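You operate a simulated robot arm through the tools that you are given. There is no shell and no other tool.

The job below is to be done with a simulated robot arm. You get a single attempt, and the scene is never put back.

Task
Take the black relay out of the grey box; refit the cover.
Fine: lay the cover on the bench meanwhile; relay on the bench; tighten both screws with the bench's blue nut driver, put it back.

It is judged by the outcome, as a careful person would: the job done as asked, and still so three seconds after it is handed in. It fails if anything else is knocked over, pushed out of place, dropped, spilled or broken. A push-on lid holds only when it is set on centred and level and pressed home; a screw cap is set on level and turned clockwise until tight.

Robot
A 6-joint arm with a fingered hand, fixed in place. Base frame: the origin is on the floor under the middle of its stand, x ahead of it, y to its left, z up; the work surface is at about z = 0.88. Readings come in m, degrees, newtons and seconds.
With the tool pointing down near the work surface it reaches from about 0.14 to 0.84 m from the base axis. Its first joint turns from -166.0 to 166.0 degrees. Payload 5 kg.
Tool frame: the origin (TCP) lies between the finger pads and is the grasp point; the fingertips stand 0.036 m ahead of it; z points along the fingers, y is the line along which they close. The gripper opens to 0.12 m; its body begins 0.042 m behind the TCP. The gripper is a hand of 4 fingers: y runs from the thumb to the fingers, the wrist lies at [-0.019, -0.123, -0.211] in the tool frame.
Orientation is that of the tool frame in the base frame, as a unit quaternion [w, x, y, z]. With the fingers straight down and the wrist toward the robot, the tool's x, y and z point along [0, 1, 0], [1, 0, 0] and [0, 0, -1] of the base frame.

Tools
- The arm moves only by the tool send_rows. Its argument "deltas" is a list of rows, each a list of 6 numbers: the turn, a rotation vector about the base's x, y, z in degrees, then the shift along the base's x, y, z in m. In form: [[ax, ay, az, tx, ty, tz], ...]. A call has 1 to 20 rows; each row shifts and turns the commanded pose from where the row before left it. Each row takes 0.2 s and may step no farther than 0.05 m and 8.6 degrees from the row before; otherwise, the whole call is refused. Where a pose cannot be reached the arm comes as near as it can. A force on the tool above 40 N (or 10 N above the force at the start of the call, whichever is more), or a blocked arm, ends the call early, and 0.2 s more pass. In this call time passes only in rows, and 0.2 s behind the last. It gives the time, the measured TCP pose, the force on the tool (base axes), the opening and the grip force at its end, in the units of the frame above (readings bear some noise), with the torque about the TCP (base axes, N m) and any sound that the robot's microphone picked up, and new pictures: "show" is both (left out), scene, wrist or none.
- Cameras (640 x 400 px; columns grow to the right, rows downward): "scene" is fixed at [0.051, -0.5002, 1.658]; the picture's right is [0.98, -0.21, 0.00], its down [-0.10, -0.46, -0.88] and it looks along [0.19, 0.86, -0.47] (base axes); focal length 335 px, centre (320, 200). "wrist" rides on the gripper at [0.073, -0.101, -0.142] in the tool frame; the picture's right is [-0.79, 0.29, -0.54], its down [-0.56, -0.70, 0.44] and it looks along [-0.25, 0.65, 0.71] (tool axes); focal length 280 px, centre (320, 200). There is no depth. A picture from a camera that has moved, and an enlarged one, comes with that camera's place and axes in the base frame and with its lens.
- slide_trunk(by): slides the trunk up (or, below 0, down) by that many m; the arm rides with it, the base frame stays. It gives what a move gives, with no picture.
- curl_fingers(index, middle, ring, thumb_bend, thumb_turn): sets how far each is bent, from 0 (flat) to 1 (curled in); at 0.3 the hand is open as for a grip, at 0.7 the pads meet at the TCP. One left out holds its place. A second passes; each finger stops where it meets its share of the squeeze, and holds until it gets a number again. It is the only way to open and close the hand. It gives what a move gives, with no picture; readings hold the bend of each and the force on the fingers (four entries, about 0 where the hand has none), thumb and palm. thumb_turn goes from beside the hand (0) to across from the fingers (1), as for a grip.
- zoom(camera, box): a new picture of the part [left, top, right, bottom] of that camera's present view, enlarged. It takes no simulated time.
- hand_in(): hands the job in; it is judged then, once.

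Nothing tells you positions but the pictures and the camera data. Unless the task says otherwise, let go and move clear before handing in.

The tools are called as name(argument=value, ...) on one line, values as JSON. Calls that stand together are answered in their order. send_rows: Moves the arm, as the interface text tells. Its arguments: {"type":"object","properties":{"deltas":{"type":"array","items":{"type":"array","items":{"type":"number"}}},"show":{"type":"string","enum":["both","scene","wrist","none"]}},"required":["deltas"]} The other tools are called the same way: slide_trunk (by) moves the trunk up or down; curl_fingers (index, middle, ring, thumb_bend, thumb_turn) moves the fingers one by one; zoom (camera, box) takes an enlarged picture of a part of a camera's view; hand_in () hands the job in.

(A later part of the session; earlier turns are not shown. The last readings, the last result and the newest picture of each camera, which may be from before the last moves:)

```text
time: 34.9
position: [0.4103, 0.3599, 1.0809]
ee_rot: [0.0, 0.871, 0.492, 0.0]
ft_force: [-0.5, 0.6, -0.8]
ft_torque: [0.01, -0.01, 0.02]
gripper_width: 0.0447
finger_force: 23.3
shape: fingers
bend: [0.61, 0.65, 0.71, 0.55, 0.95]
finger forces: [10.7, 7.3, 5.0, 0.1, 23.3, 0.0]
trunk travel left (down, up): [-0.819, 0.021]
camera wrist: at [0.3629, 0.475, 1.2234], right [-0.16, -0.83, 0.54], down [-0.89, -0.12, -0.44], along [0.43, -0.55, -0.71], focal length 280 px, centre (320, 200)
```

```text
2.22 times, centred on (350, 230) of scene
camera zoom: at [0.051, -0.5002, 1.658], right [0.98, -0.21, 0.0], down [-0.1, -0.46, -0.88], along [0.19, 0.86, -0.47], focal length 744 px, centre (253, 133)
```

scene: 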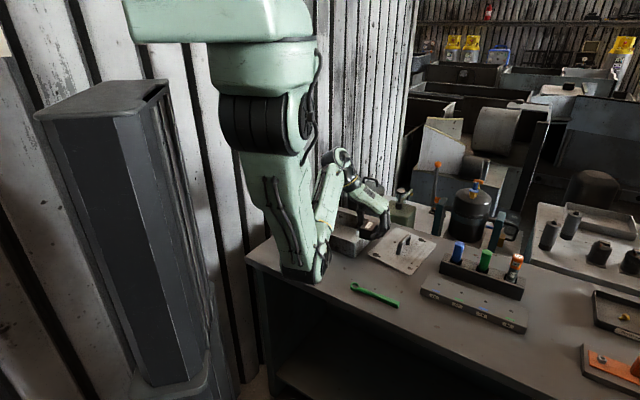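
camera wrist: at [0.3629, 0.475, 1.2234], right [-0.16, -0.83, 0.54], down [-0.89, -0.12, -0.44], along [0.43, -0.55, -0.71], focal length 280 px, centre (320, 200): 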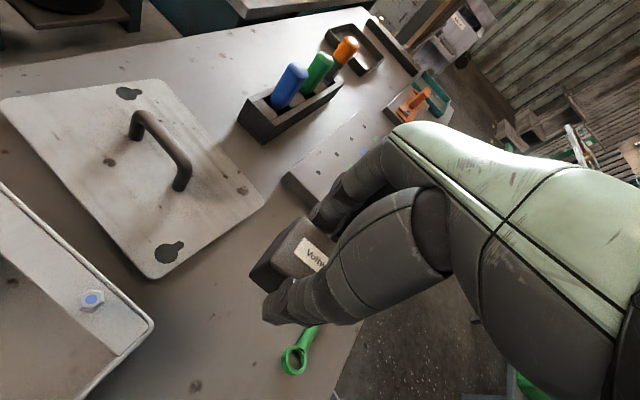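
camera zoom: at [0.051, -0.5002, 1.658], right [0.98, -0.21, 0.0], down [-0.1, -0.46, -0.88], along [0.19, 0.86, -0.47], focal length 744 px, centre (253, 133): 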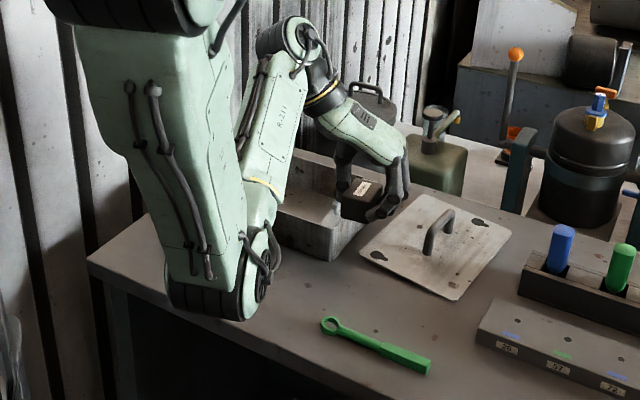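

The spot below is clear, with about 9 cm to the wrench and 4 cm or more to the cover. Lowering the relay.

send_rows(deltas=[[0, 0, 0, 0, 0, -0.03], [0, 0, 0, 0, 0, -0.04], [0, 0, 0, 0, 0, -0.04], [0, 0, 0, 0, 0, -0.03]], show="both")

zoom(camera="scene", box=[260, 140, 440, 320])

```text
time: 35.9
position: [0.4102, 0.3614, 0.9403]
ee_rot: [-0.001, 0.87, 0.492, 0.0]
ft_force: [-0.8, 0.4, -1.2]
ft_torque: [-0.01, -0.02, -0.01]
gripper_width: 0.0444
finger_force: 23.3
shape: fingers
bend: [0.61, 0.65, 0.71, 0.55, 0.95]
finger forces: [10.8, 7.2, 5.0, 0.0, 23.2, 0.0]
trunk travel left (down, up): [-0.819, 0.021]
camera wrist: at [0.3631, 0.4762, 1.0829], right [-0.16, -0.83, 0.54], down [-0.89, -0.12, -0.44], along [0.43, -0.55, -0.72], focal length 280 px, centre (320, 200)
```

scene: 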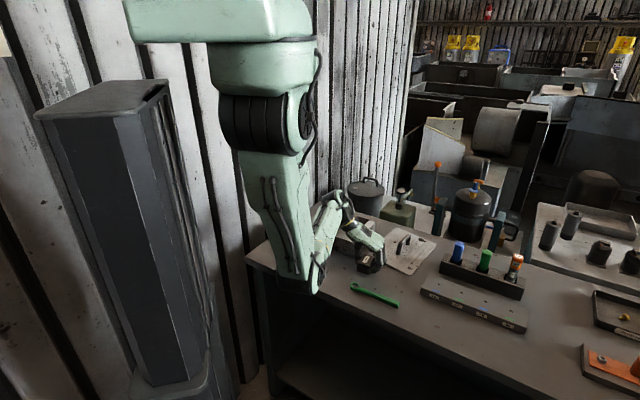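
wrist: 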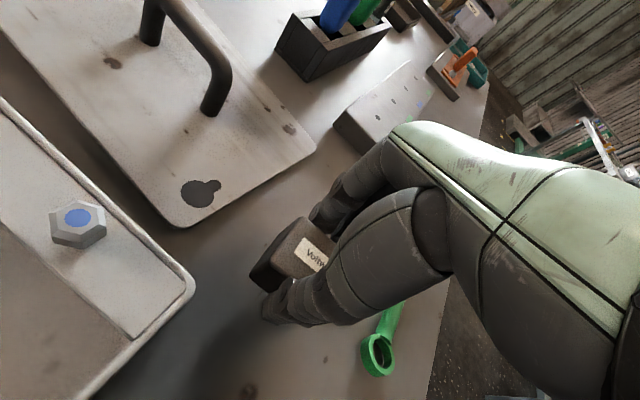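

```text
2.22 times, centred on (350, 230) of scene
camera zoom: at [0.051, -0.5002, 1.658], right [0.98, -0.21, 0.0], down [-0.1, -0.46, -0.88], along [0.19, 0.86, -0.47], focal length 744 px, centre (253, 133)
```

zoom: 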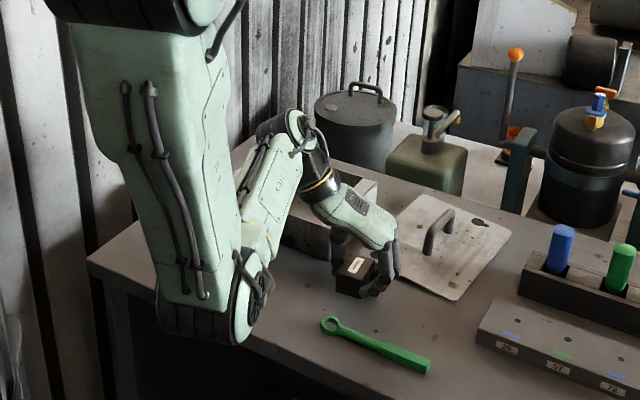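

send_rows(deltas=[[0, 0, 0, 0, 0, -0.006]], show="none")

send_rows(deltas=[[0, 0, 0, 0, 0, -0.004]], show="none")

send_rows(deltas=[[0, 0, 0, 0, 0, -0.002]], show="none")

zoom(camera="scene", box=[340, 220, 400, 280])

```text
time: 36.3
position: [0.4105, 0.3616, 0.9342]
ee_rot: [-0.001, 0.87, 0.493, -0.001]
ft_force: [0.0, -0.1, -0.7]
ft_torque: [-0.01, -0.02, -0.01]
gripper_width: 0.0448
finger_force: 23.0
shape: fingers
bend: [0.61, 0.65, 0.71, 0.55, 0.95]
finger forces: [10.7, 7.1, 5.0, 0.0, 23.2, 0.1]
trunk travel left (down, up): [-0.819, 0.021]
```

```text
time: 36.7
position: [0.4104, 0.3611, 0.9311]
ee_rot: [-0.001, 0.87, 0.493, 0.0]
ft_force: [0.5, 0.9, 0.2]
ft_torque: [-0.01, 0.01, -0.03]
gripper_width: 0.0444
finger_force: 22.9
shape: fingers
bend: [0.61, 0.65, 0.71, 0.55, 0.95]
finger forces: [10.8, 7.1, 4.9, 0.0, 23.3, 0.1]
trunk travel left (down, up): [-0.819, 0.021]
```

```text
time: 37.1
position: [0.4107, 0.3614, 0.9294]
ee_rot: [-0.001, 0.87, 0.493, 0.0]
ft_force: [0.1, -0.2, -1.9]
ft_torque: [-0.02, -0.02, 0.0]
gripper_width: 0.0445
finger_force: 22.2
shape: fingers
bend: [0.61, 0.65, 0.71, 0.55, 0.95]
finger forces: [10.6, 7.2, 5.1, 0.1, 23.2, 0.1]
trunk travel left (down, up): [-0.819, 0.021]
```

```text
6.67 times, centred on (370, 250) of scene
camera zoom: at [0.051, -0.5002, 1.658], right [0.98, -0.21, 0.0], down [-0.1, -0.46, -0.88], along [0.19, 0.86, -0.47], focal length 2233 px, centre (-13, -133)
```

zoom: 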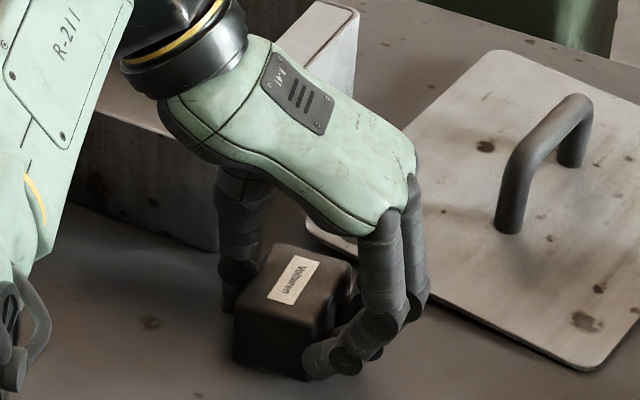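

send_rows(deltas=[[0, 0, 0, 0, 0, -0.002]], show="none")

send_rows(deltas=[[0, 0, 0, 0, 0, -0.002]], show="none")

zoom(camera="scene", box=[340, 230, 400, 280])

```text
time: 37.5
position: [0.4099, 0.3621, 0.9274]
ee_rot: [-0.001, 0.87, 0.493, 0.0]
ft_force: [-0.1, -0.1, -0.7]
ft_torque: [-0.03, 0.02, 0.01]
gripper_width: 0.0445
finger_force: 22.9
shape: fingers
bend: [0.61, 0.65, 0.71, 0.55, 0.95]
finger forces: [10.7, 7.2, 5.0, 0.0, 23.2, 0.1]
trunk travel left (down, up): [-0.819, 0.021]
```

```text
time: 37.9
position: [0.4104, 0.3607, 0.9267]
ee_rot: [0.0, 0.87, 0.493, 0.001]
ft_force: [0.2, -1.6, 3.3]
ft_torque: [0.13, 0.07, 0.02]
gripper_width: 0.0443
finger_force: 23.4
shape: fingers
bend: [0.61, 0.65, 0.71, 0.55, 0.95]
finger forces: [11.0, 7.3, 4.9, 0.0, 23.9, 0.0]
trunk travel left (down, up): [-0.819, 0.021]
```

```text
8.00 times, centred on (370, 255) of scene
camera zoom: at [0.051, -0.5002, 1.658], right [0.98, -0.21, 0.0], down [-0.1, -0.46, -0.88], along [0.19, 0.86, -0.47], focal length 2680 px, centre (-80, -240)
```

zoom: 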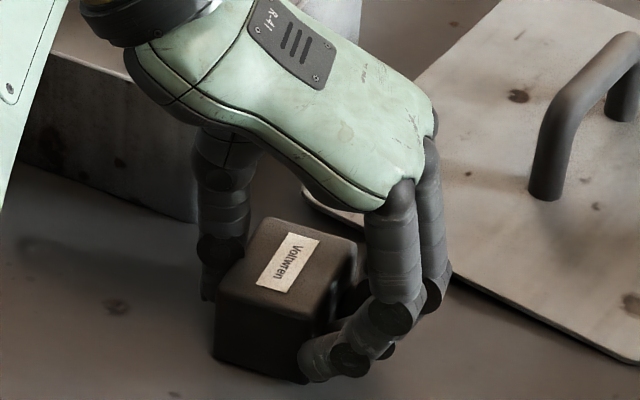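

The relay has touched the bench (+3 N). I'll release it and lift straight away.

curl_fingers(index=0.52, middle=0.52, ring=0.52, thumb_bend=0.45)

send_rows(deltas=[[0, 0, 0, 0, 0, 0.02], [0, 0, 0, 0, 0, 0.03], [0, 0, 0, 0, 0, 0.04], [0, 0, 0, 0, 0, 0.05]], show="both")

zoom(camera="scene", box=[310, 190, 450, 290])

```text
time: 38.9
position: [0.4113, 0.3607, 0.9256]
ee_rot: [-0.001, 0.87, 0.493, 0.0]
ft_force: [-0.1, 0.5, -0.6]
ft_torque: [0.02, 0.02, -0.03]
gripper_width: 0.0683
finger_force: 0.1
shape: fingers
bend: [0.52, 0.52, 0.52, 0.45, 0.97]
finger forces: [0.0, 0.0, 0.0, 0.1, 0.0, 0.0]
trunk travel left (down, up): [-0.819, 0.021]
```

```text
time: 39.9
position: [0.4105, 0.3601, 1.0619]
ee_rot: [-0.001, 0.87, 0.493, 0.0]
ft_force: [-0.9, 0.0, 0.2]
ft_torque: [-0.03, 0.0, -0.01]
gripper_width: 0.0682
finger_force: 0.1
shape: fingers
bend: [0.52, 0.52, 0.52, 0.45, 0.97]
finger forces: [0.0, 0.0, 0.1, 0.0, 0.1, 0.0]
trunk travel left (down, up): [-0.819, 0.021]
camera wrist: at [0.3625, 0.4747, 1.2057], right [-0.16, -0.83, 0.54], down [-0.89, -0.12, -0.44], along [0.43, -0.55, -0.71], focal length 280 px, centre (320, 200)
```

scene: 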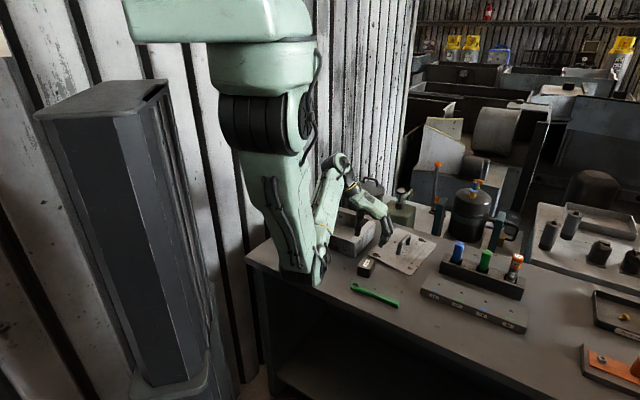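
wrist: 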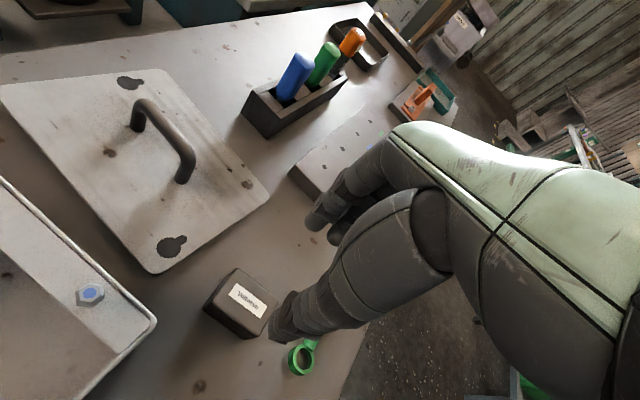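

```text
4.00 times, centred on (380, 240) of scene
camera zoom: at [0.051, -0.5002, 1.658], right [0.98, -0.21, 0.0], down [-0.1, -0.46, -0.88], along [0.19, 0.86, -0.47], focal length 1340 px, centre (80, 40)
```

zoom: 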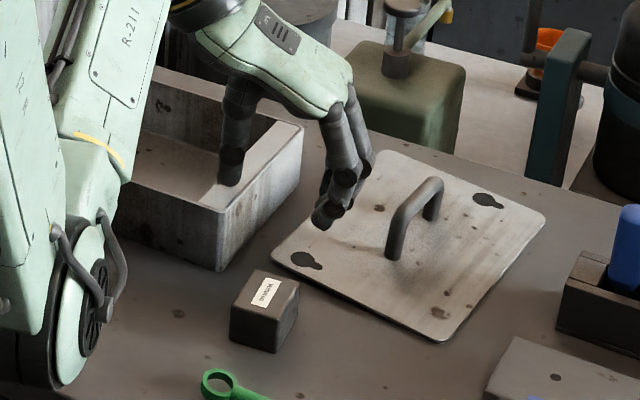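

The relay is standing clear on the bench. Next I'll measure the cover's handle and keyholes accurately for a square regrip.

zoom(camera="wrist", box=[0, 60, 280, 280])

zoom(camera="wrist", box=[230, 20, 390, 150])

```text
1.82 times, centred on (140, 170) of wrist
camera zoom: at [0.3625, 0.4747, 1.2057], right [-0.16, -0.83, 0.54], down [-0.89, -0.12, -0.44], along [0.43, -0.55, -0.71], focal length 510 px, centre (647, 254)
```

zoom: 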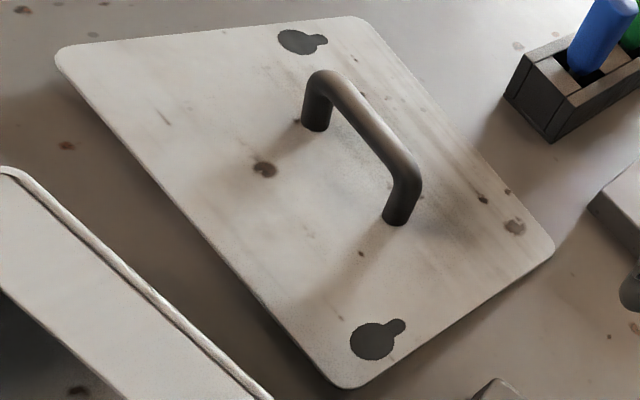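

```text
3.08 times, centred on (310, 85) of wrist
camera zoom: at [0.3625, 0.4747, 1.2057], right [-0.16, -0.83, 0.54], down [-0.89, -0.12, -0.44], along [0.43, -0.55, -0.71], focal length 863 px, centre (351, 554)
```

zoom: 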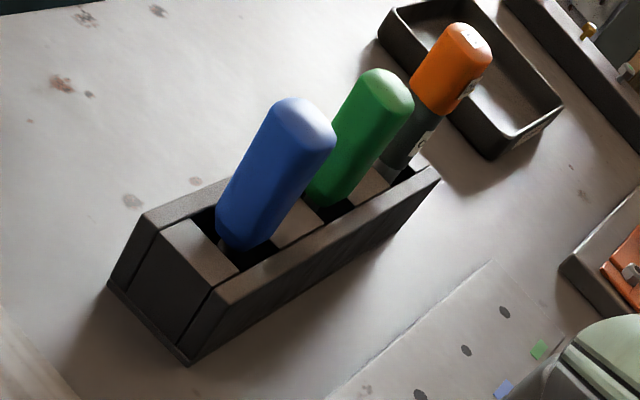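

From this view the handle's middle is at (0.587, 0.455) and its bar runs at about 40.6°. Last time the inward-curling fingertips pushed the bar up into the palm. This time I'll stay square to it and about 32 mm above it so the very tips pinch it. First I'll move above the handle.

curl_fingers(index=0.45, middle=0.45, ring=0.45, thumb_bend=0.45)

send_rows(deltas=[[0, 0, -3.7, 0.036, 0.02, 0], [0, 0, -3.7, 0.036, 0.02, 0], [0, 0, -3.7, 0.036, 0.02, 0], [0, 0, -3.7, 0.036, 0.019, 0], [0, 0, -3.7, 0.036, 0.019, 0]], show="both")

zoom(camera="wrist", box=[120, 160, 360, 400])

```text
time: 40.9
position: [0.4105, 0.36, 1.0635]
ee_rot: [0.0, 0.87, 0.493, 0.0]
ft_force: [0.1, -0.4, 0.1]
ft_torque: [0.0, 0.01, 0.01]
gripper_width: 0.0791
finger_force: 0.1
shape: fingers
bend: [0.45, 0.45, 0.45, 0.45, 0.97]
finger forces: [0.0, 0.0, 0.0, 0.0, 0.1, 0.0]
trunk travel left (down, up): [-0.819, 0.021]
```

```text
time: 42.1
position: [0.5904, 0.4587, 1.0622]
ee_rot: [0.0, 0.938, 0.347, -0.002]
ft_force: [-1.0, -0.3, -2.0]
ft_torque: [0.05, -0.11, 0.0]
gripper_width: 0.0791
finger_force: 0.0
shape: fingers
bend: [0.45, 0.45, 0.45, 0.45, 0.98]
finger forces: [0.1, 0.1, 0.0, 0.1, 0.1, 0.1]
trunk travel left (down, up): [-0.819, 0.021]
camera wrist: at [0.5826, 0.5828, 1.2039], right [-0.41, -0.73, 0.54], down [-0.88, 0.17, -0.44], along [0.23, -0.66, -0.71], focal length 280 px, centre (320, 200)
```

scene: 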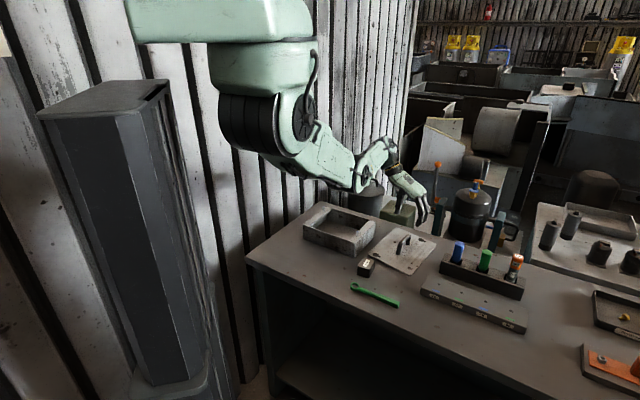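
wrist: 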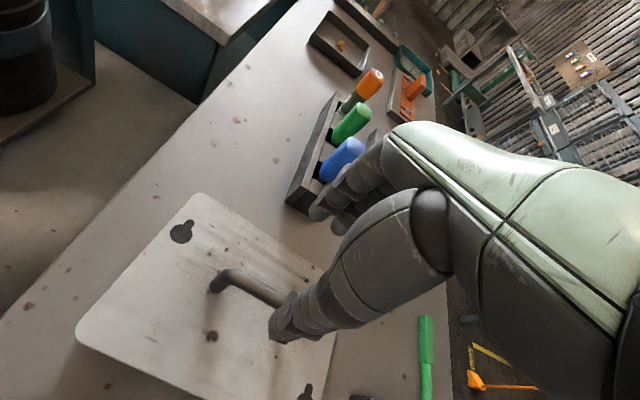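

```text
1.67 times, centred on (240, 280) of wrist
camera zoom: at [0.5826, 0.5828, 1.2039], right [-0.41, -0.73, 0.54], down [-0.88, 0.17, -0.44], along [0.23, -0.66, -0.71], focal length 467 px, centre (453, 67)
```

zoom: 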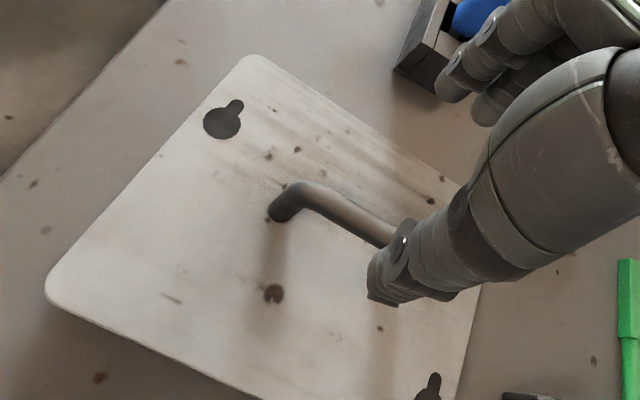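

The handle lies under the hand within 3 mm and square to it. I'll lower to z = 0.961, so the bar sits at the fingertips.

send_rows(deltas=[[0, 0, 0, 0.001, -0.001, -0.03], [0, 0, 0, 0, 0, -0.03], [0, 0, 0, 0, 0, -0.025], [0, 0, 0, 0, 0, -0.016]], show="both")

zoom(camera="scene", box=[360, 195, 440, 265])

zoom(camera="wrist", box=[180, 140, 380, 340])

```text
time: 43.1
position: [0.5766, 0.4441, 0.9712]
ee_rot: [-0.001, 0.938, 0.346, 0.0]
ft_force: [0.7, 0.7, -0.1]
ft_torque: [-0.05, 0.02, 0.04]
gripper_width: 0.0791
finger_force: 0.0
shape: fingers
bend: [0.45, 0.45, 0.45, 0.45, 0.98]
finger forces: [0.0, 0.1, 0.1, 0.1, 0.0, 0.0]
out of reach, approached as far as the arm can: row 2, 3, 4
trunk travel left (down, up): [-0.819, 0.021]
camera wrist: at [0.5675, 0.5684, 1.1134], right [-0.41, -0.73, 0.54], down [-0.88, 0.17, -0.44], along [0.23, -0.66, -0.71], focal length 280 px, centre (320, 200)
```

scene: 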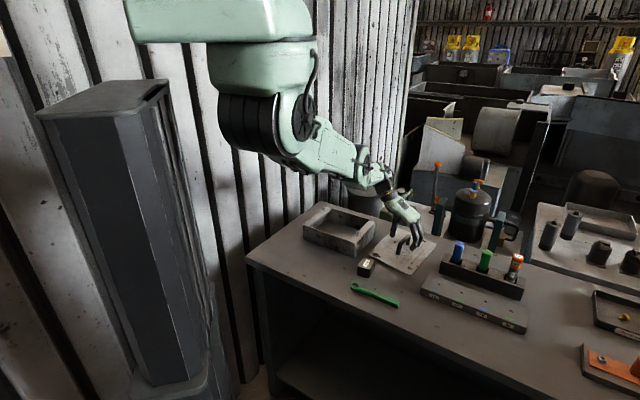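
wrist: 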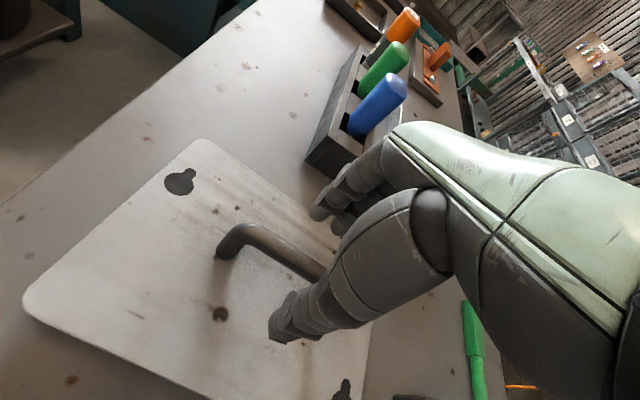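

```text
5.71 times, centred on (400, 230) of scene
camera zoom: at [0.051, -0.5002, 1.658], right [0.98, -0.21, 0.0], down [-0.1, -0.46, -0.88], along [0.19, 0.86, -0.47], focal length 1914 px, centre (-137, 29)
```

zoom: 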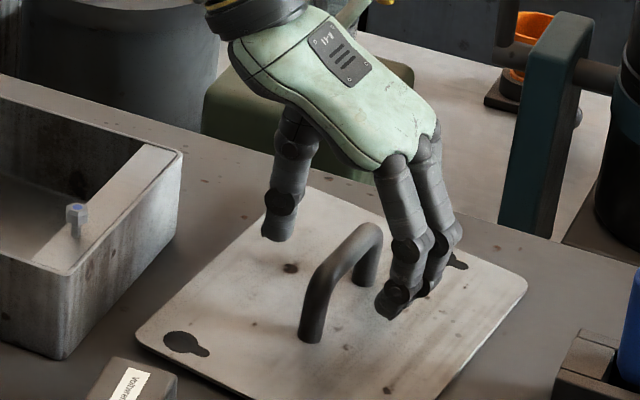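

```text
2.00 times, centred on (280, 240) of wrist
camera zoom: at [0.5675, 0.5684, 1.1134], right [-0.41, -0.73, 0.54], down [-0.88, 0.17, -0.44], along [0.23, -0.66, -0.71], focal length 561 px, centre (400, 120)
```

zoom: 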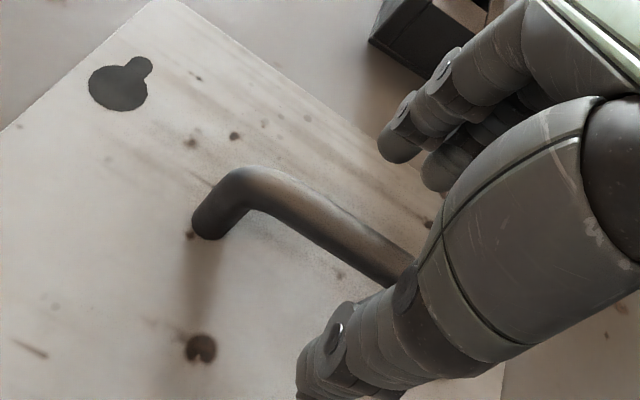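

The arm is at full stretch with the trunk this high. I'll rise, lower the trunk 8 cm to gain reach, and come down again.

send_rows(deltas=[[0, 0, 0, 0, 0, 0.04], [0, 0, 0, 0, 0, 0.04], [0, 0, 0, 0, 0, 0.03]], show="none")

slide_trunk(by=-0.08)

```text
time: 43.9
position: [0.5755, 0.4416, 1.0822]
ee_rot: [0.001, 0.938, 0.347, 0.0]
ft_force: [-0.2, -0.2, 0.2]
ft_torque: [0.03, -0.07, 0.01]
gripper_width: 0.079
finger_force: 0.0
shape: fingers
bend: [0.45, 0.45, 0.45, 0.45, 0.98]
finger forces: [0.1, 0.1, 0.1, 0.0, 0.1, 0.0]
trunk travel left (down, up): [-0.819, 0.021]
```

```text
time: 45.1
position: [0.5767, 0.4434, 1.0006]
ee_rot: [0.001, 0.938, 0.347, 0.0]
ft_force: [0.0, -0.2, -0.4]
ft_torque: [0.0, -0.02, -0.01]
gripper_width: 0.0791
finger_force: 0.0
shape: fingers
bend: [0.45, 0.45, 0.45, 0.45, 0.98]
finger forces: [0.0, 0.0, 0.0, 0.0, 0.1, 0.1]
trunk travel left (down, up): [-0.739, 0.101]
```

send_rows(deltas=[[0, 0, 0, 0.0145, 0.0135, 0], [0, 0, 0, 0, 0, -0.015]], show="both")

zoom(camera="scene", box=[280, 130, 440, 265])

zoom(camera="wrist", box=[180, 140, 380, 340])

```text
time: 45.7
position: [0.5906, 0.4546, 0.9874]
ee_rot: [0.0, 0.938, 0.347, 0.002]
ft_force: [-0.4, -0.7, 0.3]
ft_torque: [0.01, -0.01, 0.02]
gripper_width: 0.0792
finger_force: 0.0
shape: fingers
bend: [0.45, 0.45, 0.45, 0.45, 0.98]
finger forces: [0.0, 0.1, 0.0, 0.1, 0.0, 0.2]
trunk travel left (down, up): [-0.739, 0.101]
camera wrist: at [0.5819, 0.5788, 1.1302], right [-0.41, -0.73, 0.54], down [-0.88, 0.17, -0.44], along [0.23, -0.66, -0.71], focal length 280 px, centre (320, 200)
```

scene: 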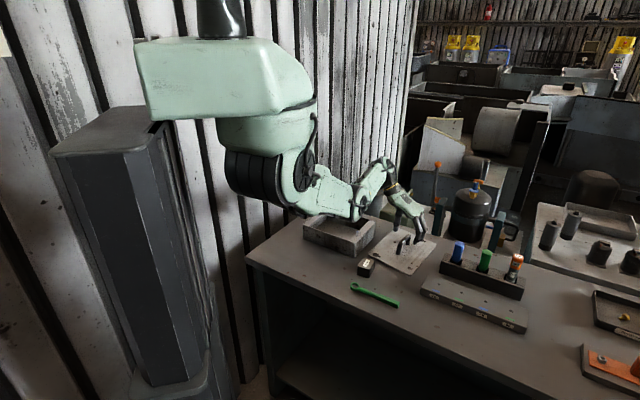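
wrist: 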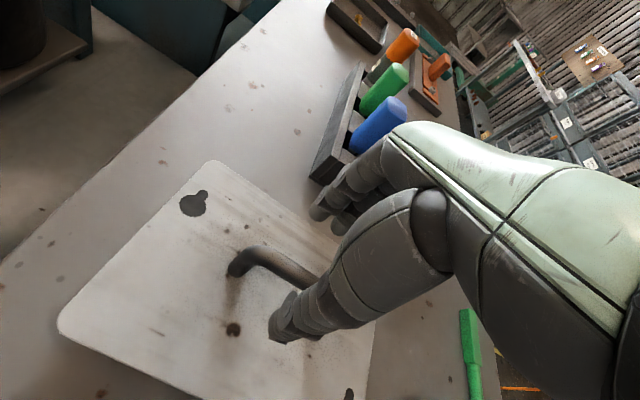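

```text
2.96 times, centred on (360, 198) of scene
camera zoom: at [0.051, -0.5002, 1.658], right [0.98, -0.21, 0.0], down [-0.1, -0.46, -0.88], along [0.19, 0.86, -0.47], focal length 993 px, centre (202, 207)
```

zoom: 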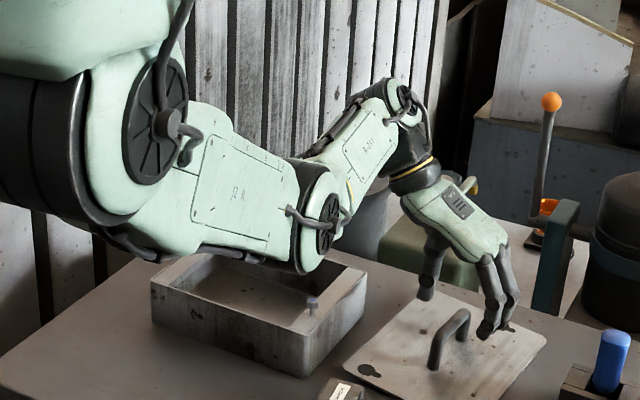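

```text
2.00 times, centred on (280, 240) of wrist
camera zoom: at [0.5819, 0.5788, 1.1302], right [-0.41, -0.73, 0.54], down [-0.88, 0.17, -0.44], along [0.23, -0.66, -0.71], focal length 561 px, centre (400, 120)
```

zoom: 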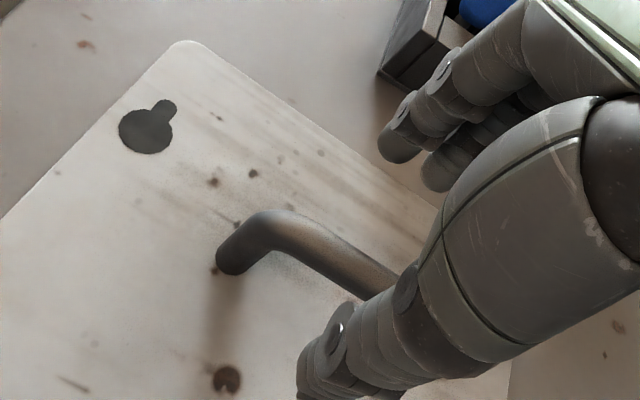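

The elbow clears the box and the hand is centred over the bar. I'll lower the last 26 mm to put the fingertips at bar height.

send_rows(deltas=[[0, 0, 0, 0, 0, -0.014], [0, 0, 0, -0.001, 0.001, -0.012]], show="none")

zoom(camera="scene", box=[360, 195, 440, 265])

zoom(camera="wrist", box=[180, 140, 380, 340])

```text
time: 46.3
position: [0.5899, 0.456, 0.9605]
ee_rot: [0.0, 0.938, 0.347, 0.0]
ft_force: [-0.5, -1.2, 0.4]
ft_torque: [0.01, -0.01, 0.02]
gripper_width: 0.0791
finger_force: 0.0
shape: fingers
bend: [0.45, 0.45, 0.45, 0.45, 0.98]
finger forces: [0.0, 0.0, 0.0, 0.0, 0.1, 0.0]
trunk travel left (down, up): [-0.739, 0.101]
```

```text
5.71 times, centred on (400, 230) of scene
camera zoom: at [0.051, -0.5002, 1.658], right [0.98, -0.21, 0.0], down [-0.1, -0.46, -0.88], along [0.19, 0.86, -0.47], focal length 1914 px, centre (-137, 29)
```

zoom: 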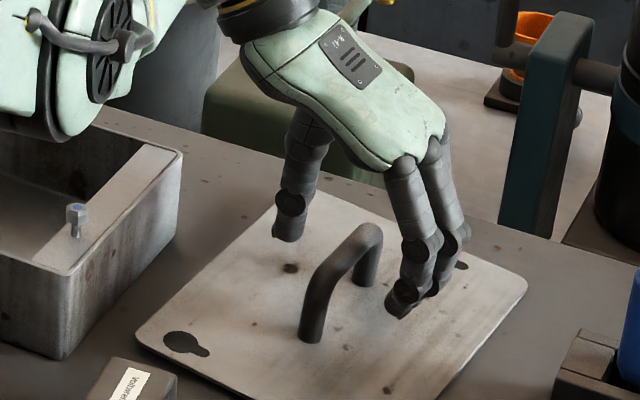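

```text
2.00 times, centred on (280, 240) of wrist
camera zoom: at [0.5809, 0.5796, 1.1038], right [-0.41, -0.73, 0.54], down [-0.88, 0.17, -0.44], along [0.23, -0.66, -0.71], focal length 561 px, centre (400, 120)
```

zoom: 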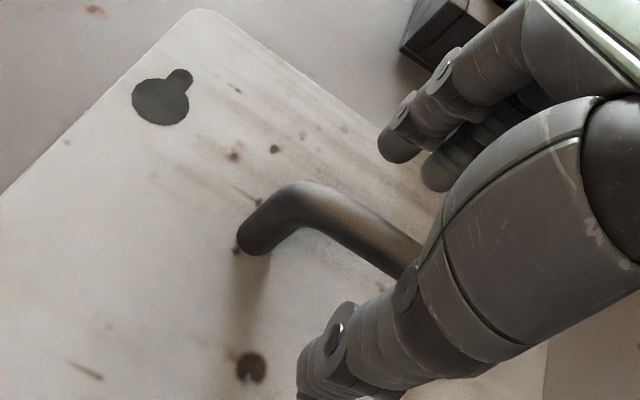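

The hand straddles the bar squarely. I'll close in stages and watch where contact happens.

curl_fingers(index=0.62, middle=0.62, ring=0.62, thumb_bend=0.62)

zoom(camera="scene", box=[370, 205, 420, 255])

zoom(camera="wrist", box=[220, 180, 360, 320])

```text
time: 47.3
position: [0.5902, 0.4557, 0.9617]
ee_rot: [0.0, 0.938, 0.347, 0.0]
ft_force: [-0.1, 0.3, 0.0]
ft_torque: [0.0, -0.02, 0.02]
gripper_width: 0.0292
finger_force: 0.1
shape: fingers
bend: [0.62, 0.62, 0.62, 0.62, 0.98]
finger forces: [0.0, 0.0, 0.0, 0.1, 0.0, 0.0]
trunk travel left (down, up): [-0.739, 0.101]
```

```text
8.00 times, centred on (395, 230) of scene
camera zoom: at [0.051, -0.5002, 1.658], right [0.98, -0.21, 0.0], down [-0.1, -0.46, -0.88], along [0.19, 0.86, -0.47], focal length 2680 px, centre (-280, -40)
```

zoom: 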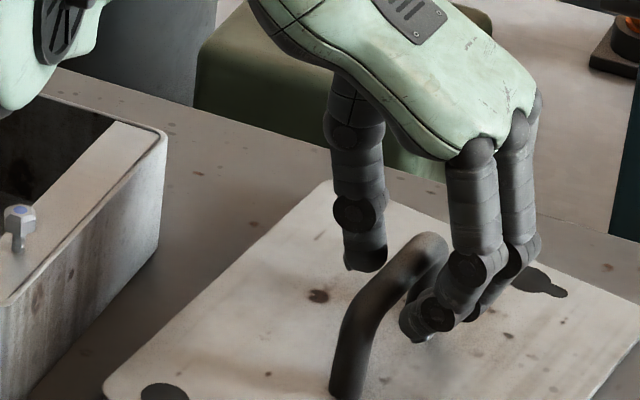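

```text
2.86 times, centred on (290, 250) of wrist
camera zoom: at [0.5811, 0.5797, 1.1041], right [-0.41, -0.73, 0.54], down [-0.88, 0.17, -0.44], along [0.23, -0.66, -0.71], focal length 801 px, centre (406, 57)
```

zoom: 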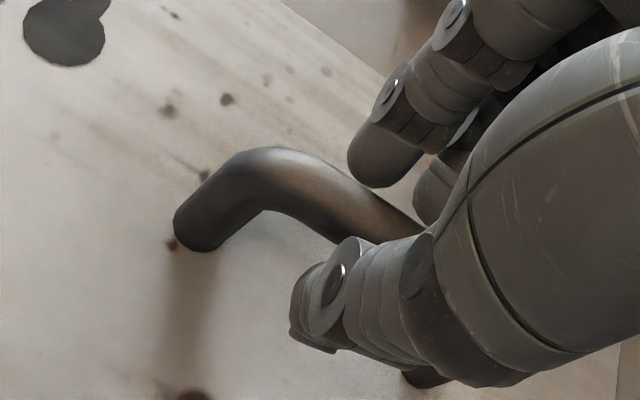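

The thumb tip is at bar height, but the three fingers are longer and will hook under it. That hooked hold worked before, so I'll use it deliberately. I'll open, lower to z ≈ 0.941 so closing needs little lift, shift 4 mm along the bar to centre the fingers between the legs, and use all three fingers for yaw stability.

curl_fingers(index=0.5, middle=0.5, ring=0.5, thumb_bend=0.5)

send_rows(deltas=[[0, 0, 0, 0.003, 0.003, -0.01], [0, 0, 0, 0, 0, -0.01]], show="none")

zoom(camera="scene", box=[370, 205, 420, 255])

zoom(camera="wrist", box=[220, 180, 360, 320])

```text
time: 48.3
position: [0.5907, 0.4555, 0.9615]
ee_rot: [0.001, 0.938, 0.347, 0.0]
ft_force: [0.6, -0.2, 0.1]
ft_torque: [-0.01, 0.0, 0.02]
gripper_width: 0.0637
finger_force: 0.0
shape: fingers
bend: [0.5, 0.5, 0.5, 0.5, 0.98]
finger forces: [0.1, 0.1, 0.1, 0.0, 0.0, 0.0]
trunk travel left (down, up): [-0.739, 0.101]
```

```text
time: 48.9
position: [0.5935, 0.4572, 0.9419]
ee_rot: [0.0, 0.938, 0.346, 0.0]
ft_force: [-0.2, -0.1, -0.7]
ft_torque: [-0.01, 0.0, 0.03]
gripper_width: 0.0638
finger_force: 0.0
shape: fingers
bend: [0.5, 0.5, 0.5, 0.5, 0.98]
finger forces: [0.0, 0.0, 0.0, 0.1, 0.0, 0.0]
trunk travel left (down, up): [-0.739, 0.101]
```

```text
8.00 times, centred on (395, 230) of scene
camera zoom: at [0.051, -0.5002, 1.658], right [0.98, -0.21, 0.0], down [-0.1, -0.46, -0.88], along [0.19, 0.86, -0.47], focal length 2680 px, centre (-280, -40)
```

zoom: 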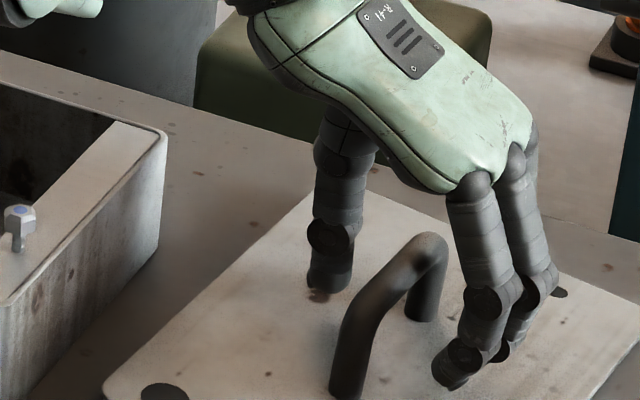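

```text
2.86 times, centred on (290, 250) of wrist
camera zoom: at [0.584, 0.5828, 1.0844], right [-0.41, -0.73, 0.54], down [-0.88, 0.17, -0.44], along [0.23, -0.66, -0.71], focal length 801 px, centre (406, 57)
```

zoom: 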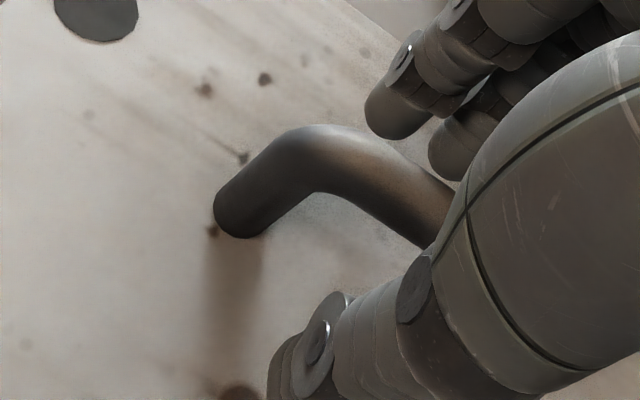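

curl_fingers(index=0.74, middle=0.74, ring=0.74, thumb_bend=0.74)

zoom(camera="scene", box=[360, 200, 430, 265])

zoom(camera="wrist", box=[180, 160, 360, 340])

```text
time: 49.9
position: [0.5931, 0.4581, 0.9407]
ee_rot: [0.0, 0.938, 0.347, 0.0]
ft_force: [-0.1, 0.2, -2.6]
ft_torque: [0.0, -0.02, 0.01]
gripper_width: 0.0002
finger_force: 0.8
shape: fingers
bend: [0.73, 0.74, 0.74, 0.72, 0.97]
finger forces: [0.1, 0.9, 0.3, 0.0, 0.0, 0.1]
trunk travel left (down, up): [-0.739, 0.101]
```

```text
6.15 times, centred on (395, 232) of scene
camera zoom: at [0.051, -0.5002, 1.658], right [0.98, -0.21, 0.0], down [-0.1, -0.46, -0.88], along [0.19, 0.86, -0.47], focal length 2062 px, centre (-142, 0)
```

zoom: 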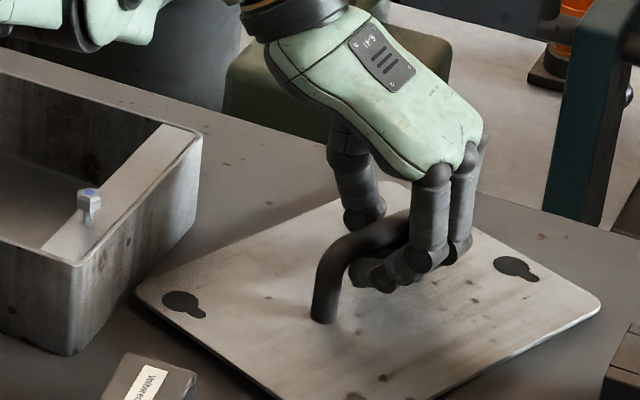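

```text
2.22 times, centred on (270, 250) of wrist
camera zoom: at [0.584, 0.5828, 1.0838], right [-0.41, -0.73, 0.54], down [-0.88, 0.17, -0.44], along [0.23, -0.66, -0.71], focal length 623 px, centre (431, 89)
```

zoom: 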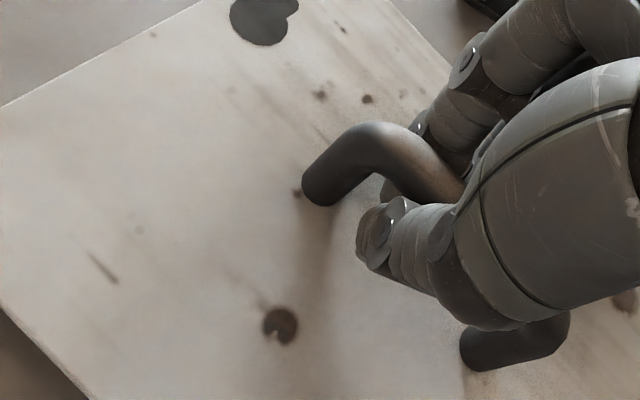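

The cover has settled in the hook again, turned clockwise in the hand as before. That hold carried well last time, so I'll compensate with hand yaw. Lifting straight up now.

send_rows(deltas=[[0, 0, 0, 0, 0, 0.01], [0, 0, 0, 0, 0, 0.02], [0, 0, 0, 0, 0, 0.03], [0, 0, 0, 0, 0, 0.03], [0, 0, 0, 0, 0, 0.03]], show="both")

zoom(camera="scene", box=[340, 160, 460, 280])

zoom(camera="wrist", box=[60, 100, 400, 400])

```text
time: 51.1
position: [0.5938, 0.4589, 1.0611]
ee_rot: [-0.001, 0.938, 0.347, 0.001]
ft_force: [-0.4, 0.2, -2.3]
ft_torque: [-0.02, -0.02, 0.0]
gripper_width: 0.0002
finger_force: 0.8
shape: fingers
bend: [0.73, 0.74, 0.74, 0.72, 0.97]
finger forces: [0.2, 0.8, 0.4, 0.0, 0.1, 0.0]
trunk travel left (down, up): [-0.739, 0.101]
camera wrist: at [0.5847, 0.5839, 1.2043], right [-0.41, -0.73, 0.54], down [-0.88, 0.17, -0.44], along [0.23, -0.66, -0.71], focal length 280 px, centre (320, 200)
```

scene: 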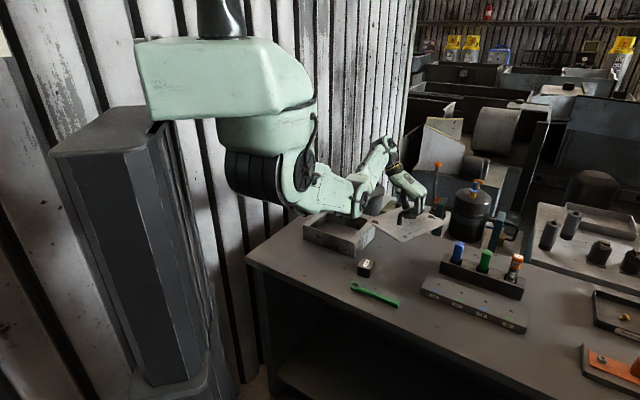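
wrist: 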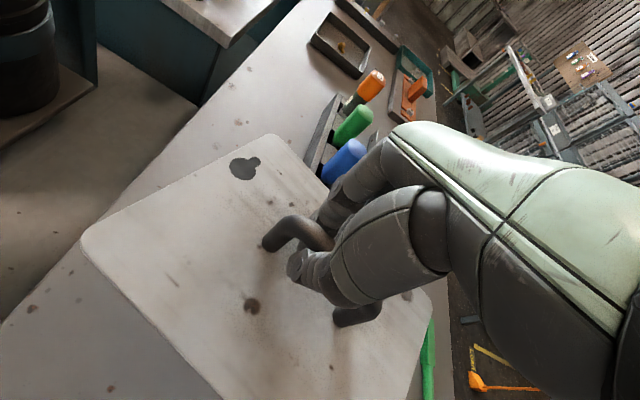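

```text
3.33 times, centred on (400, 220) of scene
camera zoom: at [0.051, -0.5002, 1.658], right [0.98, -0.21, 0.0], down [-0.1, -0.46, -0.88], along [0.19, 0.86, -0.47], focal length 1117 px, centre (53, 133)
```

zoom: 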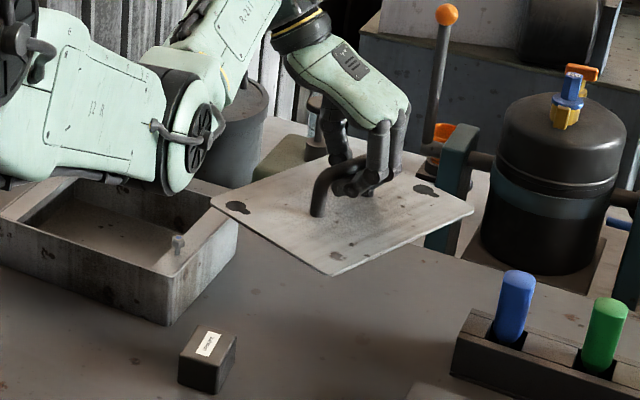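

```text
1.33 times, centred on (230, 250) of wrist
camera zoom: at [0.5847, 0.5839, 1.2043], right [-0.41, -0.73, 0.54], down [-0.88, 0.17, -0.44], along [0.23, -0.66, -0.71], focal length 374 px, centre (440, 133)
```

zoom: 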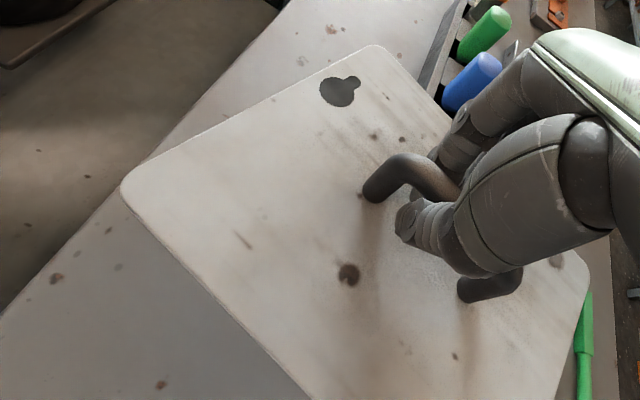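

The cover hangs level with its bar about 15° off the hand. To match the screws I need the hand's y axis at about 61° and the TCP near (0.373, 0.615). I'll raise the trunk again for elbow clearance, then swing back over the box at a safe height.

slide_trunk(by=0.085)

send_rows(deltas=[[0, 0, 7.9, -0.008, 0.006, 0], [0, 0, 7.9, -0.016, 0.011, 0], [0, 0, 7.9, -0.016, 0.011, 0], [0, 0, 7.9, -0.016, 0.011, 0], [0, 0, 7.9, -0.016, 0.011, 0], [0, 0, 7.9, -0.016, 0.011, 0], [0, 0, 7.9, -0.016, 0.011, 0]], show="both")

```text
time: 52.3
position: [0.5929, 0.4607, 1.1455]
ee_rot: [0.0, 0.938, 0.347, 0.001]
ft_force: [-0.5, 0.1, -1.8]
ft_torque: [0.0, -0.03, 0.0]
gripper_width: 0.0
finger_force: 0.6
shape: fingers
bend: [0.73, 0.74, 0.74, 0.72, 0.97]
finger forces: [0.1, 0.8, 0.4, 0.0, 0.0, 0.0]
trunk travel left (down, up): [-0.824, 0.016]
```

```text
time: 53.9
position: [0.4883, 0.5317, 1.1466]
ee_rot: [0.0, 0.669, 0.743, -0.001]
ft_force: [0.0, -0.4, -2.7]
ft_torque: [0.02, -0.01, 0.0]
gripper_width: 0.0
finger_force: 1.0
shape: fingers
bend: [0.73, 0.74, 0.74, 0.72, 0.97]
finger forces: [0.1, 0.9, 0.3, 0.1, 0.0, 0.0]
trunk travel left (down, up): [-0.824, 0.016]
camera wrist: at [0.3811, 0.5935, 1.2887], right [0.37, -0.76, 0.54], down [-0.64, -0.63, -0.44], along [0.68, -0.18, -0.71], focal length 280 px, centre (320, 200)
```

scene: 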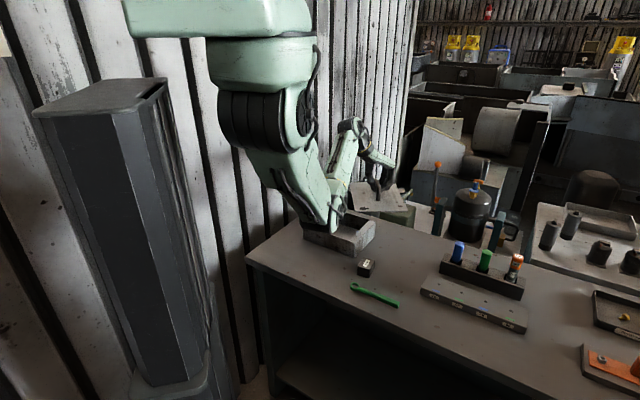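
wrist: 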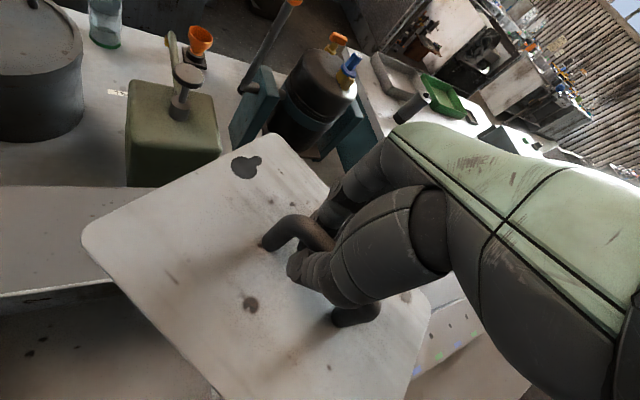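

send_rows(deltas=[[0, 0, 7.9, -0.016, 0.012, -0.006], [0, 0, 7.9, -0.016, 0.012, -0.006], [0, 0, 7.9, -0.017, 0.012, -0.008], [0, 0, 7.9, -0.017, 0.012, -0.008], [0, 0, 7.9, -0.017, 0.012, -0.008], [0, 0, 7.9, -0.016, 0.012, -0.008], [0, 0, 7.9, -0.016, 0.011, -0.008]], show="both")

zoom(camera="scene", box=[290, 170, 410, 270])

zoom(camera="wrist", box=[0, 100, 440, 400])

```text
time: 55.5
position: [0.3747, 0.6148, 1.0942]
ee_rot: [0.0, 0.248, 0.969, -0.001]
ft_force: [-0.5, 0.5, -1.8]
ft_torque: [-0.02, 0.03, 0.01]
gripper_width: 0.0
finger_force: 1.1
shape: fingers
bend: [0.73, 0.74, 0.74, 0.72, 0.97]
finger forces: [0.3, 0.9, 0.4, 0.1, 0.1, 0.0]
trunk travel left (down, up): [-0.824, 0.016]
camera wrist: at [0.2645, 0.561, 1.2362], right [0.83, -0.13, 0.54], down [0.15, -0.88, -0.44], along [0.53, 0.45, -0.71], focal length 280 px, centre (320, 200)
```

scene: 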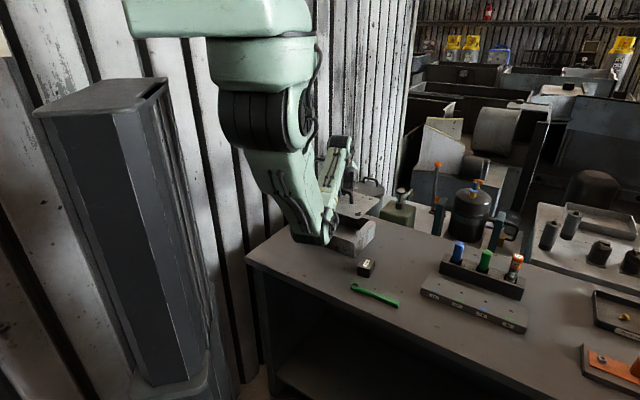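
wrist: 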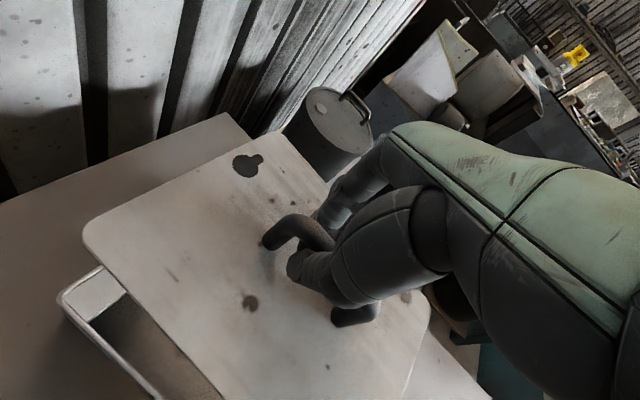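

```text
4.00 times, centred on (350, 220) of scene
camera zoom: at [0.051, -0.5002, 1.658], right [0.98, -0.21, 0.0], down [-0.1, -0.46, -0.88], along [0.19, 0.86, -0.47], focal length 1340 px, centre (200, 120)
```

zoom: 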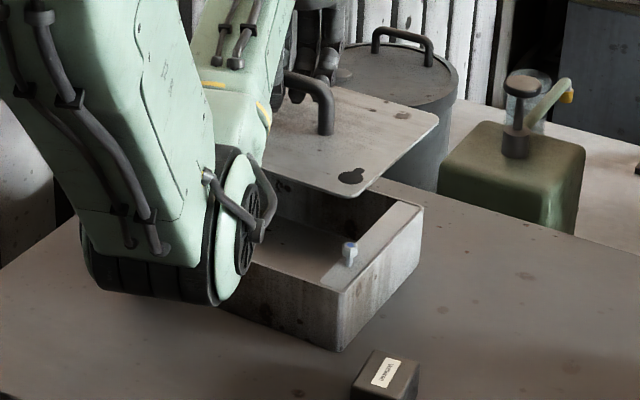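

```text
1.33 times, centred on (220, 250) of wrist
camera zoom: at [0.2645, 0.561, 1.2362], right [0.83, -0.13, 0.54], down [0.15, -0.88, -0.44], along [0.53, 0.45, -0.71], focal length 374 px, centre (453, 133)
```

zoom: 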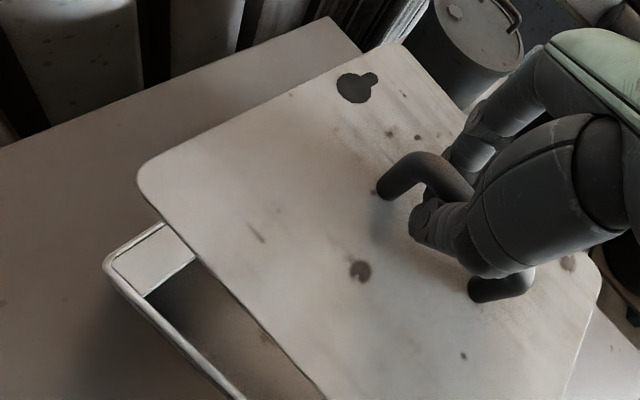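

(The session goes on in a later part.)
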